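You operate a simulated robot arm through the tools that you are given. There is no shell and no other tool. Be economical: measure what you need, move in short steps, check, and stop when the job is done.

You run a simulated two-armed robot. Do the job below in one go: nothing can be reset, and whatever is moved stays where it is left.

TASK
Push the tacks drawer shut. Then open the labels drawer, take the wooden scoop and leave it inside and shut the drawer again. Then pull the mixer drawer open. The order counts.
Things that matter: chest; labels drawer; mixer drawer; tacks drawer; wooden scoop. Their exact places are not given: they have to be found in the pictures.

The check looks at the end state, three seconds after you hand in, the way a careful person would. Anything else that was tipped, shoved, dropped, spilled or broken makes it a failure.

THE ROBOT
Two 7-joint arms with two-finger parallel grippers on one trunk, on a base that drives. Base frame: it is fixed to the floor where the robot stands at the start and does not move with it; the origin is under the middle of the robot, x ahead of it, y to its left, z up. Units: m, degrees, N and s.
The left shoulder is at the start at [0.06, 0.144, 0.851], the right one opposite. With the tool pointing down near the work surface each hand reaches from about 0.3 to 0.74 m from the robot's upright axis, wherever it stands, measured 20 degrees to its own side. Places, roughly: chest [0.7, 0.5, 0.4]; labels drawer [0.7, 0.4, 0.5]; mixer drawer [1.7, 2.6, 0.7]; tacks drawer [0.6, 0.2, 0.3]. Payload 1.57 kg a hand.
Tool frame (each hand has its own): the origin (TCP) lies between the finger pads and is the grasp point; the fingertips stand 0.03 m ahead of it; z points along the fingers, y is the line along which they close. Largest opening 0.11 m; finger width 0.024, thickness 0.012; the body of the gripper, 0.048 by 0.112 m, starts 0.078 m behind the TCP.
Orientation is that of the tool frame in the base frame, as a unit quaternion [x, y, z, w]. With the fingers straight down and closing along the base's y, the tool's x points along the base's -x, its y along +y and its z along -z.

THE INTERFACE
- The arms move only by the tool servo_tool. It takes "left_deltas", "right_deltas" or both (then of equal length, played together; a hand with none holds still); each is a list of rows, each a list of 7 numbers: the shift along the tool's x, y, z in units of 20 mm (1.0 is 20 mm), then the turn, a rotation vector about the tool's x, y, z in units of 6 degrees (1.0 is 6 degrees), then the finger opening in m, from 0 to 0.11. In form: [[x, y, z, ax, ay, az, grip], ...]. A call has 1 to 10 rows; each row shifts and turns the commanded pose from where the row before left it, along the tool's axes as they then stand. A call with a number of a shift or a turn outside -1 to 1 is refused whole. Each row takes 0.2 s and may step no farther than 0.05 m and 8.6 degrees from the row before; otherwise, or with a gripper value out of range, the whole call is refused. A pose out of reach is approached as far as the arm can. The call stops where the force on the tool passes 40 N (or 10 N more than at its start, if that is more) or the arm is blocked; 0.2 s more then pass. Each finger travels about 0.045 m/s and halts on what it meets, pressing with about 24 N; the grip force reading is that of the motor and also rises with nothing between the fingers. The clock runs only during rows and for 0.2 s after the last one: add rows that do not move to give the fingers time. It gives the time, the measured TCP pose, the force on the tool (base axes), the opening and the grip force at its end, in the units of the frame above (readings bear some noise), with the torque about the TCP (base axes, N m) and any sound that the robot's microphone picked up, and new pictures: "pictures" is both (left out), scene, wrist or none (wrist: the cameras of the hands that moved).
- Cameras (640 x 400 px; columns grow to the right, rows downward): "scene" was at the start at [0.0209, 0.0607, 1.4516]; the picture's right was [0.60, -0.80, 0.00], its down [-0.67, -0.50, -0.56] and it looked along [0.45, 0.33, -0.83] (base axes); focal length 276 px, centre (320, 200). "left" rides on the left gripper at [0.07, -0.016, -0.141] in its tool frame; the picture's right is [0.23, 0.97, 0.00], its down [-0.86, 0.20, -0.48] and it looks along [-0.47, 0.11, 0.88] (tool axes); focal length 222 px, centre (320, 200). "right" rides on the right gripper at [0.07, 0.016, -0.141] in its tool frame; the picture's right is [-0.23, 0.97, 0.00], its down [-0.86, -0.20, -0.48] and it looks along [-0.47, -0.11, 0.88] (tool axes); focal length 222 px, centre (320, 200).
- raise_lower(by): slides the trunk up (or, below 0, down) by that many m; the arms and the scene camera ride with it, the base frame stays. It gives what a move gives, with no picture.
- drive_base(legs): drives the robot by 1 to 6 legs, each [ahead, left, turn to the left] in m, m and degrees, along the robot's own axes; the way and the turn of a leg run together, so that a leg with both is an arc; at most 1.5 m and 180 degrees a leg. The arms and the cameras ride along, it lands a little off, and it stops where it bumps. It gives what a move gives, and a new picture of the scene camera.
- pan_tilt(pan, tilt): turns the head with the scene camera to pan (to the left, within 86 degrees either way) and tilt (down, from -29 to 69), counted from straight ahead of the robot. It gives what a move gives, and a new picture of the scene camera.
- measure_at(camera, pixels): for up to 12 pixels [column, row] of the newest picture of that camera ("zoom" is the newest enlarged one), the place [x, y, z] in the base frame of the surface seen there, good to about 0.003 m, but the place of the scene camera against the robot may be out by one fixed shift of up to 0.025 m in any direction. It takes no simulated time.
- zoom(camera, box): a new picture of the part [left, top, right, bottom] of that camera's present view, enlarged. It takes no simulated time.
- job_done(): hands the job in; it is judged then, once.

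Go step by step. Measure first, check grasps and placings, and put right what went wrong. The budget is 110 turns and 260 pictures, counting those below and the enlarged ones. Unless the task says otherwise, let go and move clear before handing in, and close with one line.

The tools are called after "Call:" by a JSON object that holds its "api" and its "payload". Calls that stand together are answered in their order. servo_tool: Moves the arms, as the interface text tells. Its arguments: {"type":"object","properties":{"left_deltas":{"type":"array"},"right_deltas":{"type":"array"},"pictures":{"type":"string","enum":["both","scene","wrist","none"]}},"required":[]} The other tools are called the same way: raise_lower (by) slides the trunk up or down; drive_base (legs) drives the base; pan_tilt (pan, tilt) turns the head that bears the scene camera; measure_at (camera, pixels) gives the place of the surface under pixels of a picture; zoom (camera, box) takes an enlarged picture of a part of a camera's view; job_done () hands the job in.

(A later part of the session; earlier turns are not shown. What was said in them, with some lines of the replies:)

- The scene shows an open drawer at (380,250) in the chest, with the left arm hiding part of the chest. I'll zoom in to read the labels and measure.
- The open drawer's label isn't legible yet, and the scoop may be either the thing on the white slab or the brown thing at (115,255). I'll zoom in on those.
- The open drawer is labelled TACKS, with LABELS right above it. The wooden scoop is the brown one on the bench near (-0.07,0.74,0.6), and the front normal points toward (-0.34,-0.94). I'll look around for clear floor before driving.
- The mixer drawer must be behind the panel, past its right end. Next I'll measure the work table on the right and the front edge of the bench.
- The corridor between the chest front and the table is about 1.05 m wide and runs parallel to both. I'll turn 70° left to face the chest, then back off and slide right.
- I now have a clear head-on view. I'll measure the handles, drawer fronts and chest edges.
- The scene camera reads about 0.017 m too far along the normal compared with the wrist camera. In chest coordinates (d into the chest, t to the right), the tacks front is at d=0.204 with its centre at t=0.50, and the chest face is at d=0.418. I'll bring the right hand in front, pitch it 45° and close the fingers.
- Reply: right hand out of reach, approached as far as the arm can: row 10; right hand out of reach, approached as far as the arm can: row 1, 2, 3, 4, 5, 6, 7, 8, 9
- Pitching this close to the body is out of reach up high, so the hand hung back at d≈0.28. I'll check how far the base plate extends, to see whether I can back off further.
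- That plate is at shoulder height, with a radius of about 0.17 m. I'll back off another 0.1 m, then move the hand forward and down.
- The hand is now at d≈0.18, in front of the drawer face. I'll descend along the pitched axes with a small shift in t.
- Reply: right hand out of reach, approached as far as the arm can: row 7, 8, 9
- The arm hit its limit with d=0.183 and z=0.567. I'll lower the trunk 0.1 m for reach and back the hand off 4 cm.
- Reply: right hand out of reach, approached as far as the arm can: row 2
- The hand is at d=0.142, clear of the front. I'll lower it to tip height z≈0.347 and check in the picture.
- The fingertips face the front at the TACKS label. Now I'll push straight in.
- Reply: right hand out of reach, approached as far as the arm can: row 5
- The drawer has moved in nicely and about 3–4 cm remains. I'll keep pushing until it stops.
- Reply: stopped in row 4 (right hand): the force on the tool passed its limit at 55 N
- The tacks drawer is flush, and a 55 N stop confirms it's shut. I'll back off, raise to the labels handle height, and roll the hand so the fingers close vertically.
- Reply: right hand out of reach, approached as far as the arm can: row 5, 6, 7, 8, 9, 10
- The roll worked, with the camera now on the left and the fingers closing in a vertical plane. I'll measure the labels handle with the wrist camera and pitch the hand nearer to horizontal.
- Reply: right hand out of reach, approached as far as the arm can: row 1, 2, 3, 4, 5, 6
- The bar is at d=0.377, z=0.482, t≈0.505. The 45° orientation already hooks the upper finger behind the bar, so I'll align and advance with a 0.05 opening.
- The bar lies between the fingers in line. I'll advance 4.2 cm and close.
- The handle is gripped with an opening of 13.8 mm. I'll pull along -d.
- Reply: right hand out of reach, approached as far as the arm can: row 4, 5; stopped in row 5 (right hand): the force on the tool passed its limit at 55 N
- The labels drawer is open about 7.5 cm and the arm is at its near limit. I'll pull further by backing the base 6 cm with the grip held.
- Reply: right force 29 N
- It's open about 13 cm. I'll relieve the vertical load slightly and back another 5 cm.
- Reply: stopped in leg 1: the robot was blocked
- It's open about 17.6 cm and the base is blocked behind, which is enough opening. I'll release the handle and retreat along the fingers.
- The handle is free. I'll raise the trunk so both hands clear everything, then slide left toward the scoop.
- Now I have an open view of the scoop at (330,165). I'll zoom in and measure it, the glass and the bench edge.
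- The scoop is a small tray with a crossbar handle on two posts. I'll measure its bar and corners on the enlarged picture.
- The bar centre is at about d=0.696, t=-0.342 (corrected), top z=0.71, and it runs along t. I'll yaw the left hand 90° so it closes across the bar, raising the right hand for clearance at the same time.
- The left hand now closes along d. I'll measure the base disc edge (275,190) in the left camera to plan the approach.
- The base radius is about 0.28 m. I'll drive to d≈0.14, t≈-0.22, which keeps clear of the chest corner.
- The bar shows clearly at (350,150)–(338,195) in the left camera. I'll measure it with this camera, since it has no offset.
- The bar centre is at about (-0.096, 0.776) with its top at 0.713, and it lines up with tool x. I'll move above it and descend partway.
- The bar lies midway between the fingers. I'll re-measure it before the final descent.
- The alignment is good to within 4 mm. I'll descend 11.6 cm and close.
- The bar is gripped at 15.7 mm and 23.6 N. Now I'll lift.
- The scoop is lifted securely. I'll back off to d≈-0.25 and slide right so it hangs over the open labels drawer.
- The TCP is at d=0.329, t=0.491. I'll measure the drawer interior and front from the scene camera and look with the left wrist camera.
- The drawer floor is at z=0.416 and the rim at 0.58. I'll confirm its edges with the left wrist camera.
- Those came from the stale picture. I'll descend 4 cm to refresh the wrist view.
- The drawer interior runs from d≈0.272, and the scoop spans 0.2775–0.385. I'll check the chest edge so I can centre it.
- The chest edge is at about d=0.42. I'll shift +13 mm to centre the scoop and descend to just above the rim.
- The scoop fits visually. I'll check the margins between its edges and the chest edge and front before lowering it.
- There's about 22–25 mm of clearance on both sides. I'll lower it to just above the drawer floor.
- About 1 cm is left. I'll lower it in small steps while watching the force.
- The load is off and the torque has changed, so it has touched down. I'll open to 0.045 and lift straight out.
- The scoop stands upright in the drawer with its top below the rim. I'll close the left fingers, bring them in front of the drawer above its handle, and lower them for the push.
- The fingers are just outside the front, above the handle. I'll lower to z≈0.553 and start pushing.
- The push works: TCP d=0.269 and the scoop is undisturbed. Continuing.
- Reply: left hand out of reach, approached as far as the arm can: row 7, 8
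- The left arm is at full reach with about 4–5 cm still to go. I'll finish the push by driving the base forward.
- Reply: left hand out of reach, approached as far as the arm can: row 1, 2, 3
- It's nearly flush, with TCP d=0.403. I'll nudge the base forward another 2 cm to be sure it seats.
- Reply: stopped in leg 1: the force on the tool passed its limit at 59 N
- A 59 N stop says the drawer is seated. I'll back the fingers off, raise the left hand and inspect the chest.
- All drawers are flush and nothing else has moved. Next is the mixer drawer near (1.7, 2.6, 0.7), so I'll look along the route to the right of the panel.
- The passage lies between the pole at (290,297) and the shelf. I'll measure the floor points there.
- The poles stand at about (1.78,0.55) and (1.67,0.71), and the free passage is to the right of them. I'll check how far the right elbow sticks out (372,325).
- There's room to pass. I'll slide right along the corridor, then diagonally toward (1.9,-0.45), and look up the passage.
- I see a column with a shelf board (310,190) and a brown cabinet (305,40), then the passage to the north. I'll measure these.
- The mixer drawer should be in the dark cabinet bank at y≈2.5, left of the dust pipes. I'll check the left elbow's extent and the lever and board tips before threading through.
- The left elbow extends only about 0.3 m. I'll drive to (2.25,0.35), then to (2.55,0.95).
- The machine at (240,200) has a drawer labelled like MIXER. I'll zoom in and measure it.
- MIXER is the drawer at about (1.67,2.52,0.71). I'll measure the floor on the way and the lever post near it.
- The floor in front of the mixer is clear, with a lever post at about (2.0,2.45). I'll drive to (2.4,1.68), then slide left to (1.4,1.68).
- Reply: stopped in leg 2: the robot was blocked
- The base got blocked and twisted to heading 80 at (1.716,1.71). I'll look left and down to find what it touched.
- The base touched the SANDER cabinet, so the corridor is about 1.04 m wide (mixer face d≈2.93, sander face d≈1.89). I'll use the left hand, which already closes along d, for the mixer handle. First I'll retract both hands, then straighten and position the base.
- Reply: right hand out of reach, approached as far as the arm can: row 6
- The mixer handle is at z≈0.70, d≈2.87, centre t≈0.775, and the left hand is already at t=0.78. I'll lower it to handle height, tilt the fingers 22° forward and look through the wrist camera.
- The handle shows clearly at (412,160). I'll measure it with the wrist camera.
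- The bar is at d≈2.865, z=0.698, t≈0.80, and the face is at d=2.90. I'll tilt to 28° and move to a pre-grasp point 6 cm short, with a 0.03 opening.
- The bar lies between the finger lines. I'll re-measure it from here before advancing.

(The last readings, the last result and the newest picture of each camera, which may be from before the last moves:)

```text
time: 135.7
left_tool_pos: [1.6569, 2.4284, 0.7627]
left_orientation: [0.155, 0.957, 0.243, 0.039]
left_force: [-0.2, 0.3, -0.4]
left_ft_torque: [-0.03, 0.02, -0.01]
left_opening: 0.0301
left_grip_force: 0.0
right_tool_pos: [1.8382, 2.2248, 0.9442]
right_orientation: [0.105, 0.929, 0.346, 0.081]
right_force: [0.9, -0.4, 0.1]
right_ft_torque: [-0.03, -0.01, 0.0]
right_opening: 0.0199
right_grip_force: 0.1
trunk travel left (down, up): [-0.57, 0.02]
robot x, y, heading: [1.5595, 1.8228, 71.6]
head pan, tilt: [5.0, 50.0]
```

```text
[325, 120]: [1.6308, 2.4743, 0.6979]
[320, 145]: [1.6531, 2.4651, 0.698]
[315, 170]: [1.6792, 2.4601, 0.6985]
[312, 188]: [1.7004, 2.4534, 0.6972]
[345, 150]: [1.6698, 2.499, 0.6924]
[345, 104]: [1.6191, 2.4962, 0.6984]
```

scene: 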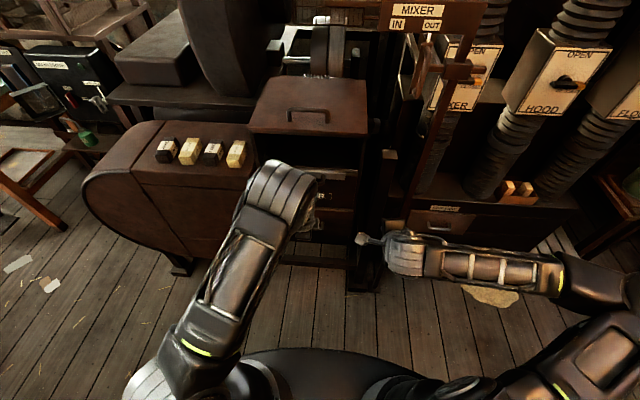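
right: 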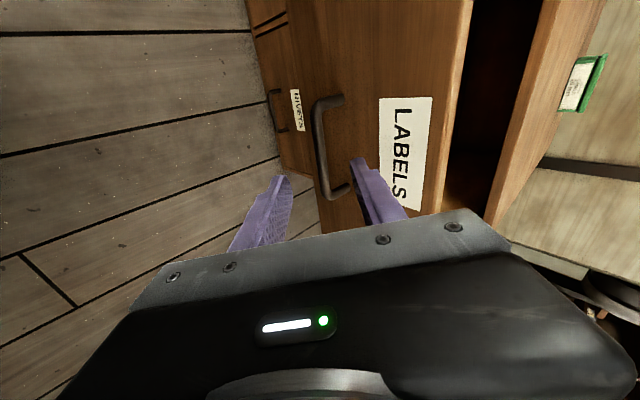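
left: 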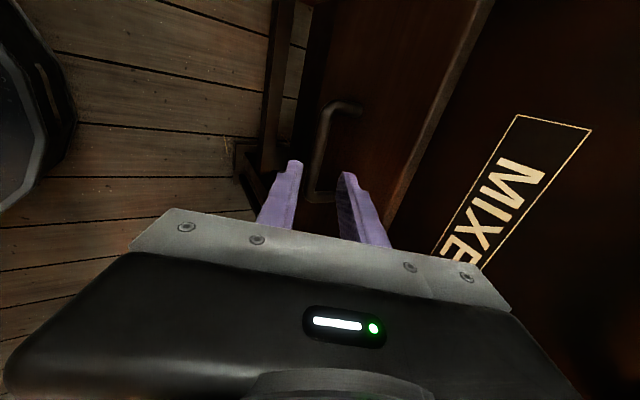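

It's aligned within 1 mm. I'll advance 5.8 cm and close.

Call:
{"api": "servo_tool", "payload": {"left_deltas": [[0, -0.05, 0.75, 0, 0, 0, 0.03], [0, -0.05, 0.75, 0, 0, 0, 0.03], [0, 0, 0.75, 0, 0, 0, 0.03], [0, 0, 0.65, 0, 0, 0, 0.03], [0, 0, 0, 0, 0, 0, 0], [0, 0, 0, 0, 0, 0, 0], [0, 0, 0, 0, 0, 0, 0]], "pictures": "wrist"}}

```text
time: 137.3
left_tool_pos: [1.6622, 2.4516, 0.7131]
left_orientation: [0.154, 0.957, 0.244, 0.039]
left_force: [1.4, 0.1, 0.6]
left_ft_torque: [-0.03, -0.27, 0.66]
left_opening: 0.014
left_grip_force: 30.9
right_tool_pos: [1.8367, 2.2258, 0.9462]
right_orientation: [0.105, 0.929, 0.346, 0.081]
right_force: [-0.3, 0.4, 0.3]
right_ft_torque: [0.03, -0.02, -0.03]
right_opening: 0.02
right_grip_force: 0.0
trunk travel left (down, up): [-0.57, 0.02]
robot x, y, heading: [1.5627, 1.8245, 71.5]
head pan, tilt: [5.0, 50.0]
```

left: 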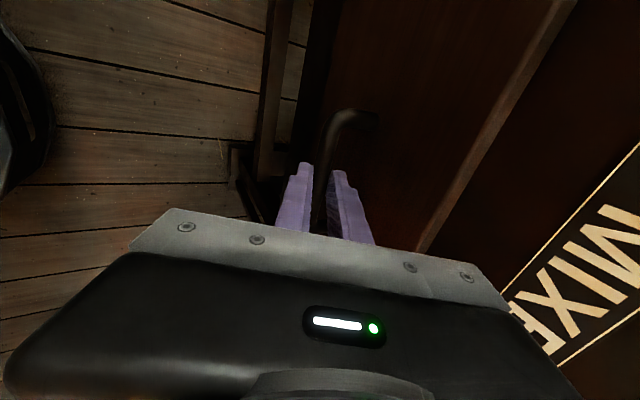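

The handle is gripped at 14 mm. I'll pull along -d.

Call:
{"api": "servo_tool", "payload": {"left_deltas": [[0, -0.7, -0.38, 0, 0, 0, 0], [0, -0.7, -0.38, 0, 0, 0, 0], [0, -0.7, -0.38, 0, 0, 0, 0], [0, -0.7, -0.38, 0, 0, 0, 0], [0, -0.7, -0.38, 0, 0, 0, 0], [0, -0.7, -0.38, 0, 0, 0, 0]], "pictures": "both"}}

```text
time: 138.7
left_tool_pos: [1.6315, 2.3609, 0.7127]
left_orientation: [0.154, 0.956, 0.245, 0.039]
left_force: [-2.5, 0.9, 20.7]
left_ft_torque: [0.11, -0.53, 0.57]
left_opening: 0.0139
left_grip_force: 30.8
right_tool_pos: [1.8365, 2.2244, 0.9464]
right_orientation: [0.104, 0.929, 0.346, 0.08]
right_force: [0.2, 0.0, 0.0]
right_ft_torque: [-0.01, -0.01, 0.0]
right_opening: 0.0197
right_grip_force: 0.0
trunk travel left (down, up): [-0.57, 0.02]
robot x, y, heading: [1.5583, 1.8224, 71.7]
head pan, tilt: [5.0, 50.0]
```

scene: 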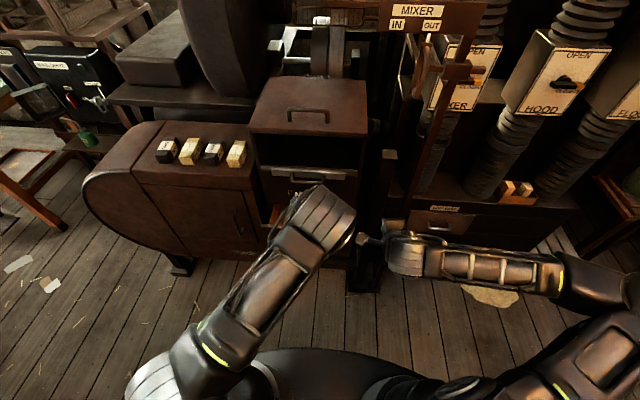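
left: 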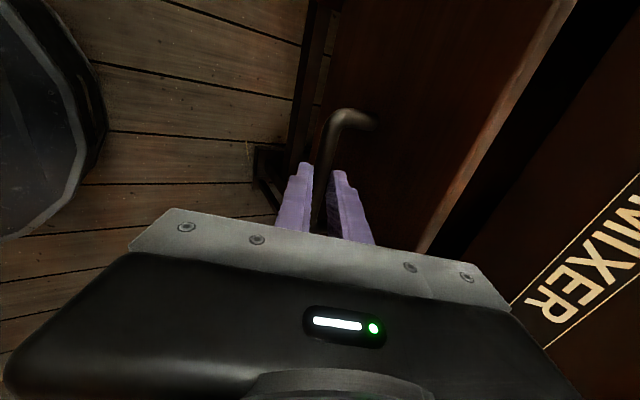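

It's open about 9.6 cm. I'll continue, easing slightly upward to relieve the vertical load.

Call:
{"api": "servo_tool", "payload": {"left_deltas": [[0, -0.65, -0.46, 0, 0, 0, 0], [0, -0.7, -0.38, 0, 0, 0, 0], [0, -0.7, -0.38, 0, 0, 0, 0], [0, -0.7, -0.38, 0, 0, 0, 0], [0, -0.7, -0.38, 0, 0, 0, 0], [0, -0.7, -0.38, 0, 0, 0, 0]], "pictures": "both"}}

```text
time: 140.1
left_tool_pos: [1.6007, 2.2697, 0.7129]
left_orientation: [0.156, 0.957, 0.242, 0.038]
left_force: [4.9, -2.4, -7.4]
left_ft_torque: [-0.21, -0.27, 0.63]
left_opening: 0.0137
left_grip_force: 30.2
right_tool_pos: [1.8375, 2.226, 0.9443]
right_orientation: [0.105, 0.929, 0.346, 0.081]
right_force: [0.0, -0.9, 0.3]
right_ft_torque: [-0.02, -0.04, -0.02]
right_opening: 0.02
right_grip_force: 0.1
trunk travel left (down, up): [-0.57, 0.02]
robot x, y, heading: [1.5603, 1.8267, 71.5]
head pan, tilt: [5.0, 50.0]
```

scene: 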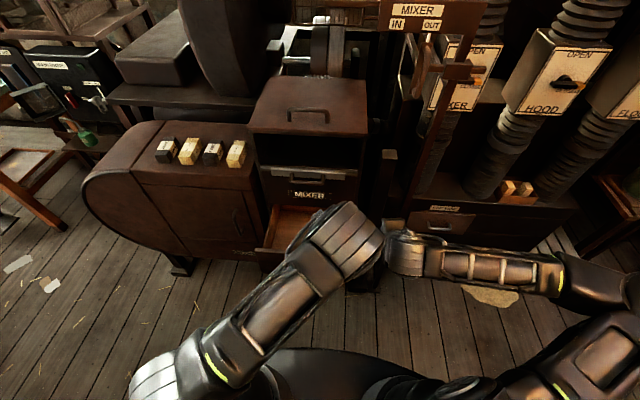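
left: 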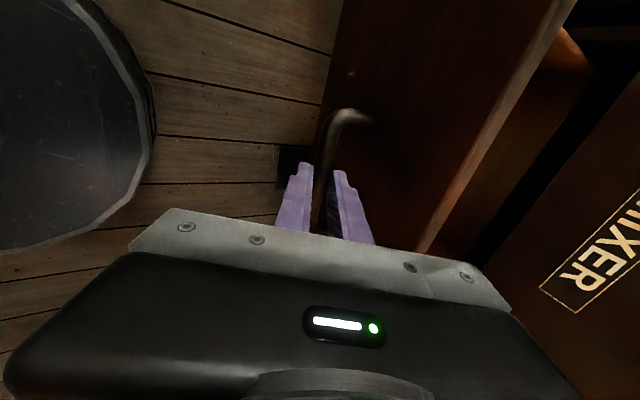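

It's open about 19 cm. The left elbow is nearing the right hand, so I'll take a bit more by backing the base 4 cm instead.

Call:
{"api": "drive_base", "payload": {"legs": [[-0.04, 0, 0]]}}

```text
time: 141.0
left_tool_pos: [1.5881, 2.2313, 0.7122]
left_orientation: [0.155, 0.957, 0.241, 0.039]
left_force: [9.2, -4.2, -16.7]
left_ft_torque: [-0.41, -0.68, 0.51]
left_opening: 0.0139
left_grip_force: 30.2
right_tool_pos: [1.8249, 2.1878, 0.9455]
right_orientation: [0.104, 0.929, 0.346, 0.081]
right_force: [0.7, -0.5, 0.0]
right_ft_torque: [0.05, 0.01, 0.0]
right_opening: 0.02
right_grip_force: 0.0
trunk travel left (down, up): [-0.57, 0.02]
robot x, y, heading: [1.5475, 1.7872, 71.7]
head pan, tilt: [5.0, 50.0]
```

scene: 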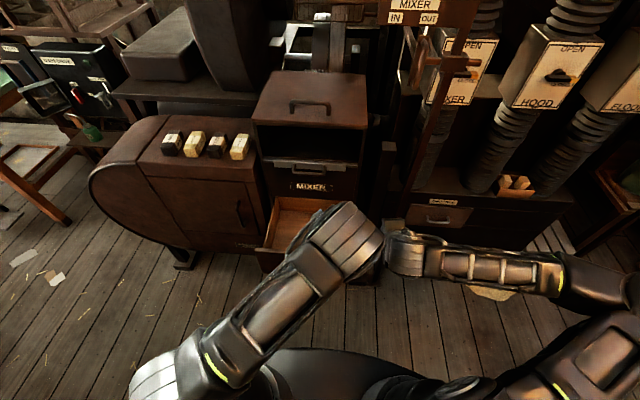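

It's open about 23 cm. I'll release and retreat along the fingers.

Call:
{"api": "servo_tool", "payload": {"left_deltas": [[0, 0, 0, 0, 0, 0, 0.034], [0, 0, 0, 0, 0, 0, 0.034], [0, 0, 0, 0, 0, 0, 0.034], [0, 0, -0.5, 0, 0, 0, 0.034], [0, 0, -0.7, 0, 0, 0, 0.034], [0, 0, -0.8, 0, 0, 0, 0.034], [0, 0, -0.8, 0, 0, 0, 0.034], [0.3, 0, -0.8, 0, 0, 0, 0.034]], "pictures": "both"}}

```text
time: 142.8
left_tool_pos: [1.5729, 2.2014, 0.7763]
left_orientation: [0.155, 0.957, 0.242, 0.039]
left_force: [-0.5, -0.3, 0.3]
left_ft_torque: [0.0, 0.0, 0.0]
left_opening: 0.0339
left_grip_force: 0.1
right_tool_pos: [1.8248, 2.1891, 0.9455]
right_orientation: [0.104, 0.929, 0.347, 0.081]
right_force: [-0.7, -0.3, 0.4]
right_ft_torque: [0.01, -0.01, 0.01]
right_opening: 0.02
right_grip_force: 0.1
trunk travel left (down, up): [-0.57, 0.02]
robot x, y, heading: [1.5463, 1.7868, 71.5]
head pan, tilt: [5.0, 50.0]
```

scene: 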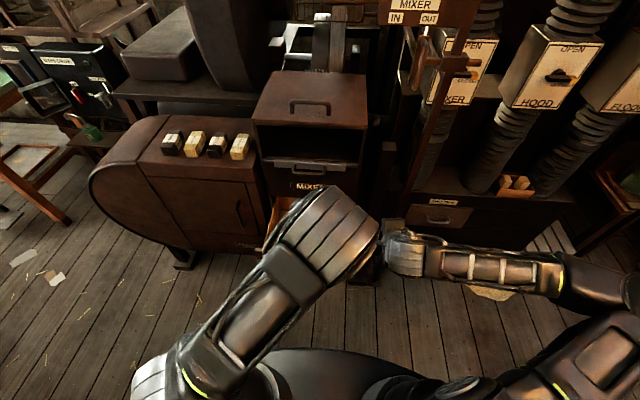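
left: 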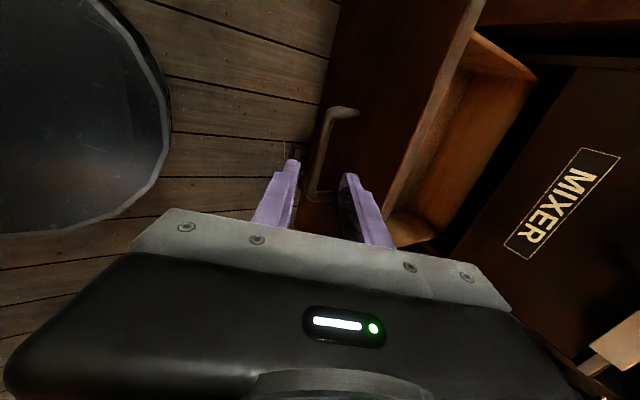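

The hand is off the handle and the drawer has stayed open. I'll lift the hand a bit more to move fully clear and verify.

Call:
{"api": "servo_tool", "payload": {"left_deltas": [[0.4, 0.3, -0.8, 0, 0, 0, 0.034], [0.4, 0.3, -0.8, 0, 0, 0, 0.034], [0.4, 0.3, -0.8, 0, 0, 0, 0.034], [0.4, 0.3, -0.8, 0, 0, 0, 0.034]], "pictures": "both"}}

Call:
{"api": "measure_at", "payload": {"camera": "left", "pixels": [[330, 130], [420, 130], [500, 60]]}}

```text
time: 143.8
left_tool_pos: [1.5505, 2.219, 0.8369]
left_orientation: [0.156, 0.957, 0.242, 0.038]
left_force: [-0.3, -0.6, 0.1]
left_ft_torque: [-0.02, -0.02, -0.01]
left_opening: 0.0341
left_grip_force: 0.1
left hand out of reach, approached as far as the arm can: row 3, 4
right_tool_pos: [1.8244, 2.188, 0.9456]
right_orientation: [0.103, 0.929, 0.347, 0.081]
right_force: [0.2, 0.0, 0.4]
right_ft_torque: [-0.01, 0.0, 0.01]
right_opening: 0.0199
right_grip_force: 0.1
trunk travel left (down, up): [-0.57, 0.02]
robot x, y, heading: [1.5478, 1.7874, 71.7]
head pan, tilt: [5.0, 50.0]
```

scene: 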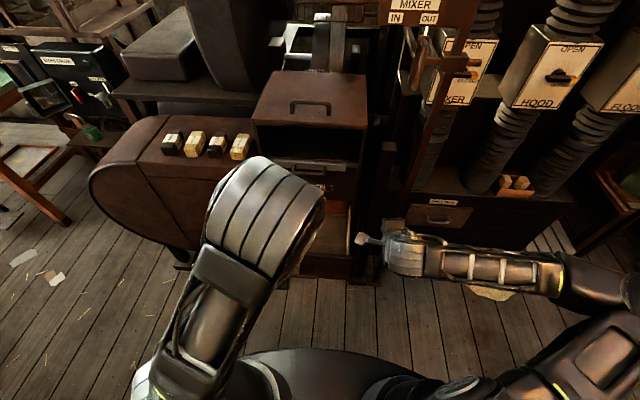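
left: 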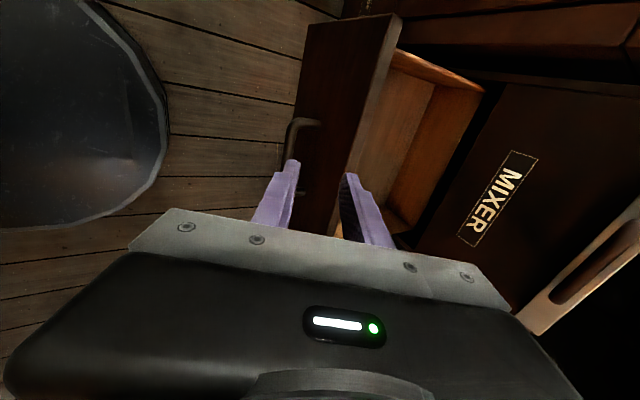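

```text
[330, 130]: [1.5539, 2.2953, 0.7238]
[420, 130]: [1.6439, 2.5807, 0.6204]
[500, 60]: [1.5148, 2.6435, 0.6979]
```

The mixer drawer is open about 23 cm (its front is now at d≈2.67, 2.90 when shut), and the hand is clear with nothing else disturbed. I'm handing in.

Call:
{"api": "job_done", "payload": {}}

```text
The job is handed in.
```

The job is done and handed in, in the order you gave: tacks drawer pushed shut, wooden scoop left upright in the labels drawer with that drawer shut again, and mixer drawer pulled open about 23 cm.
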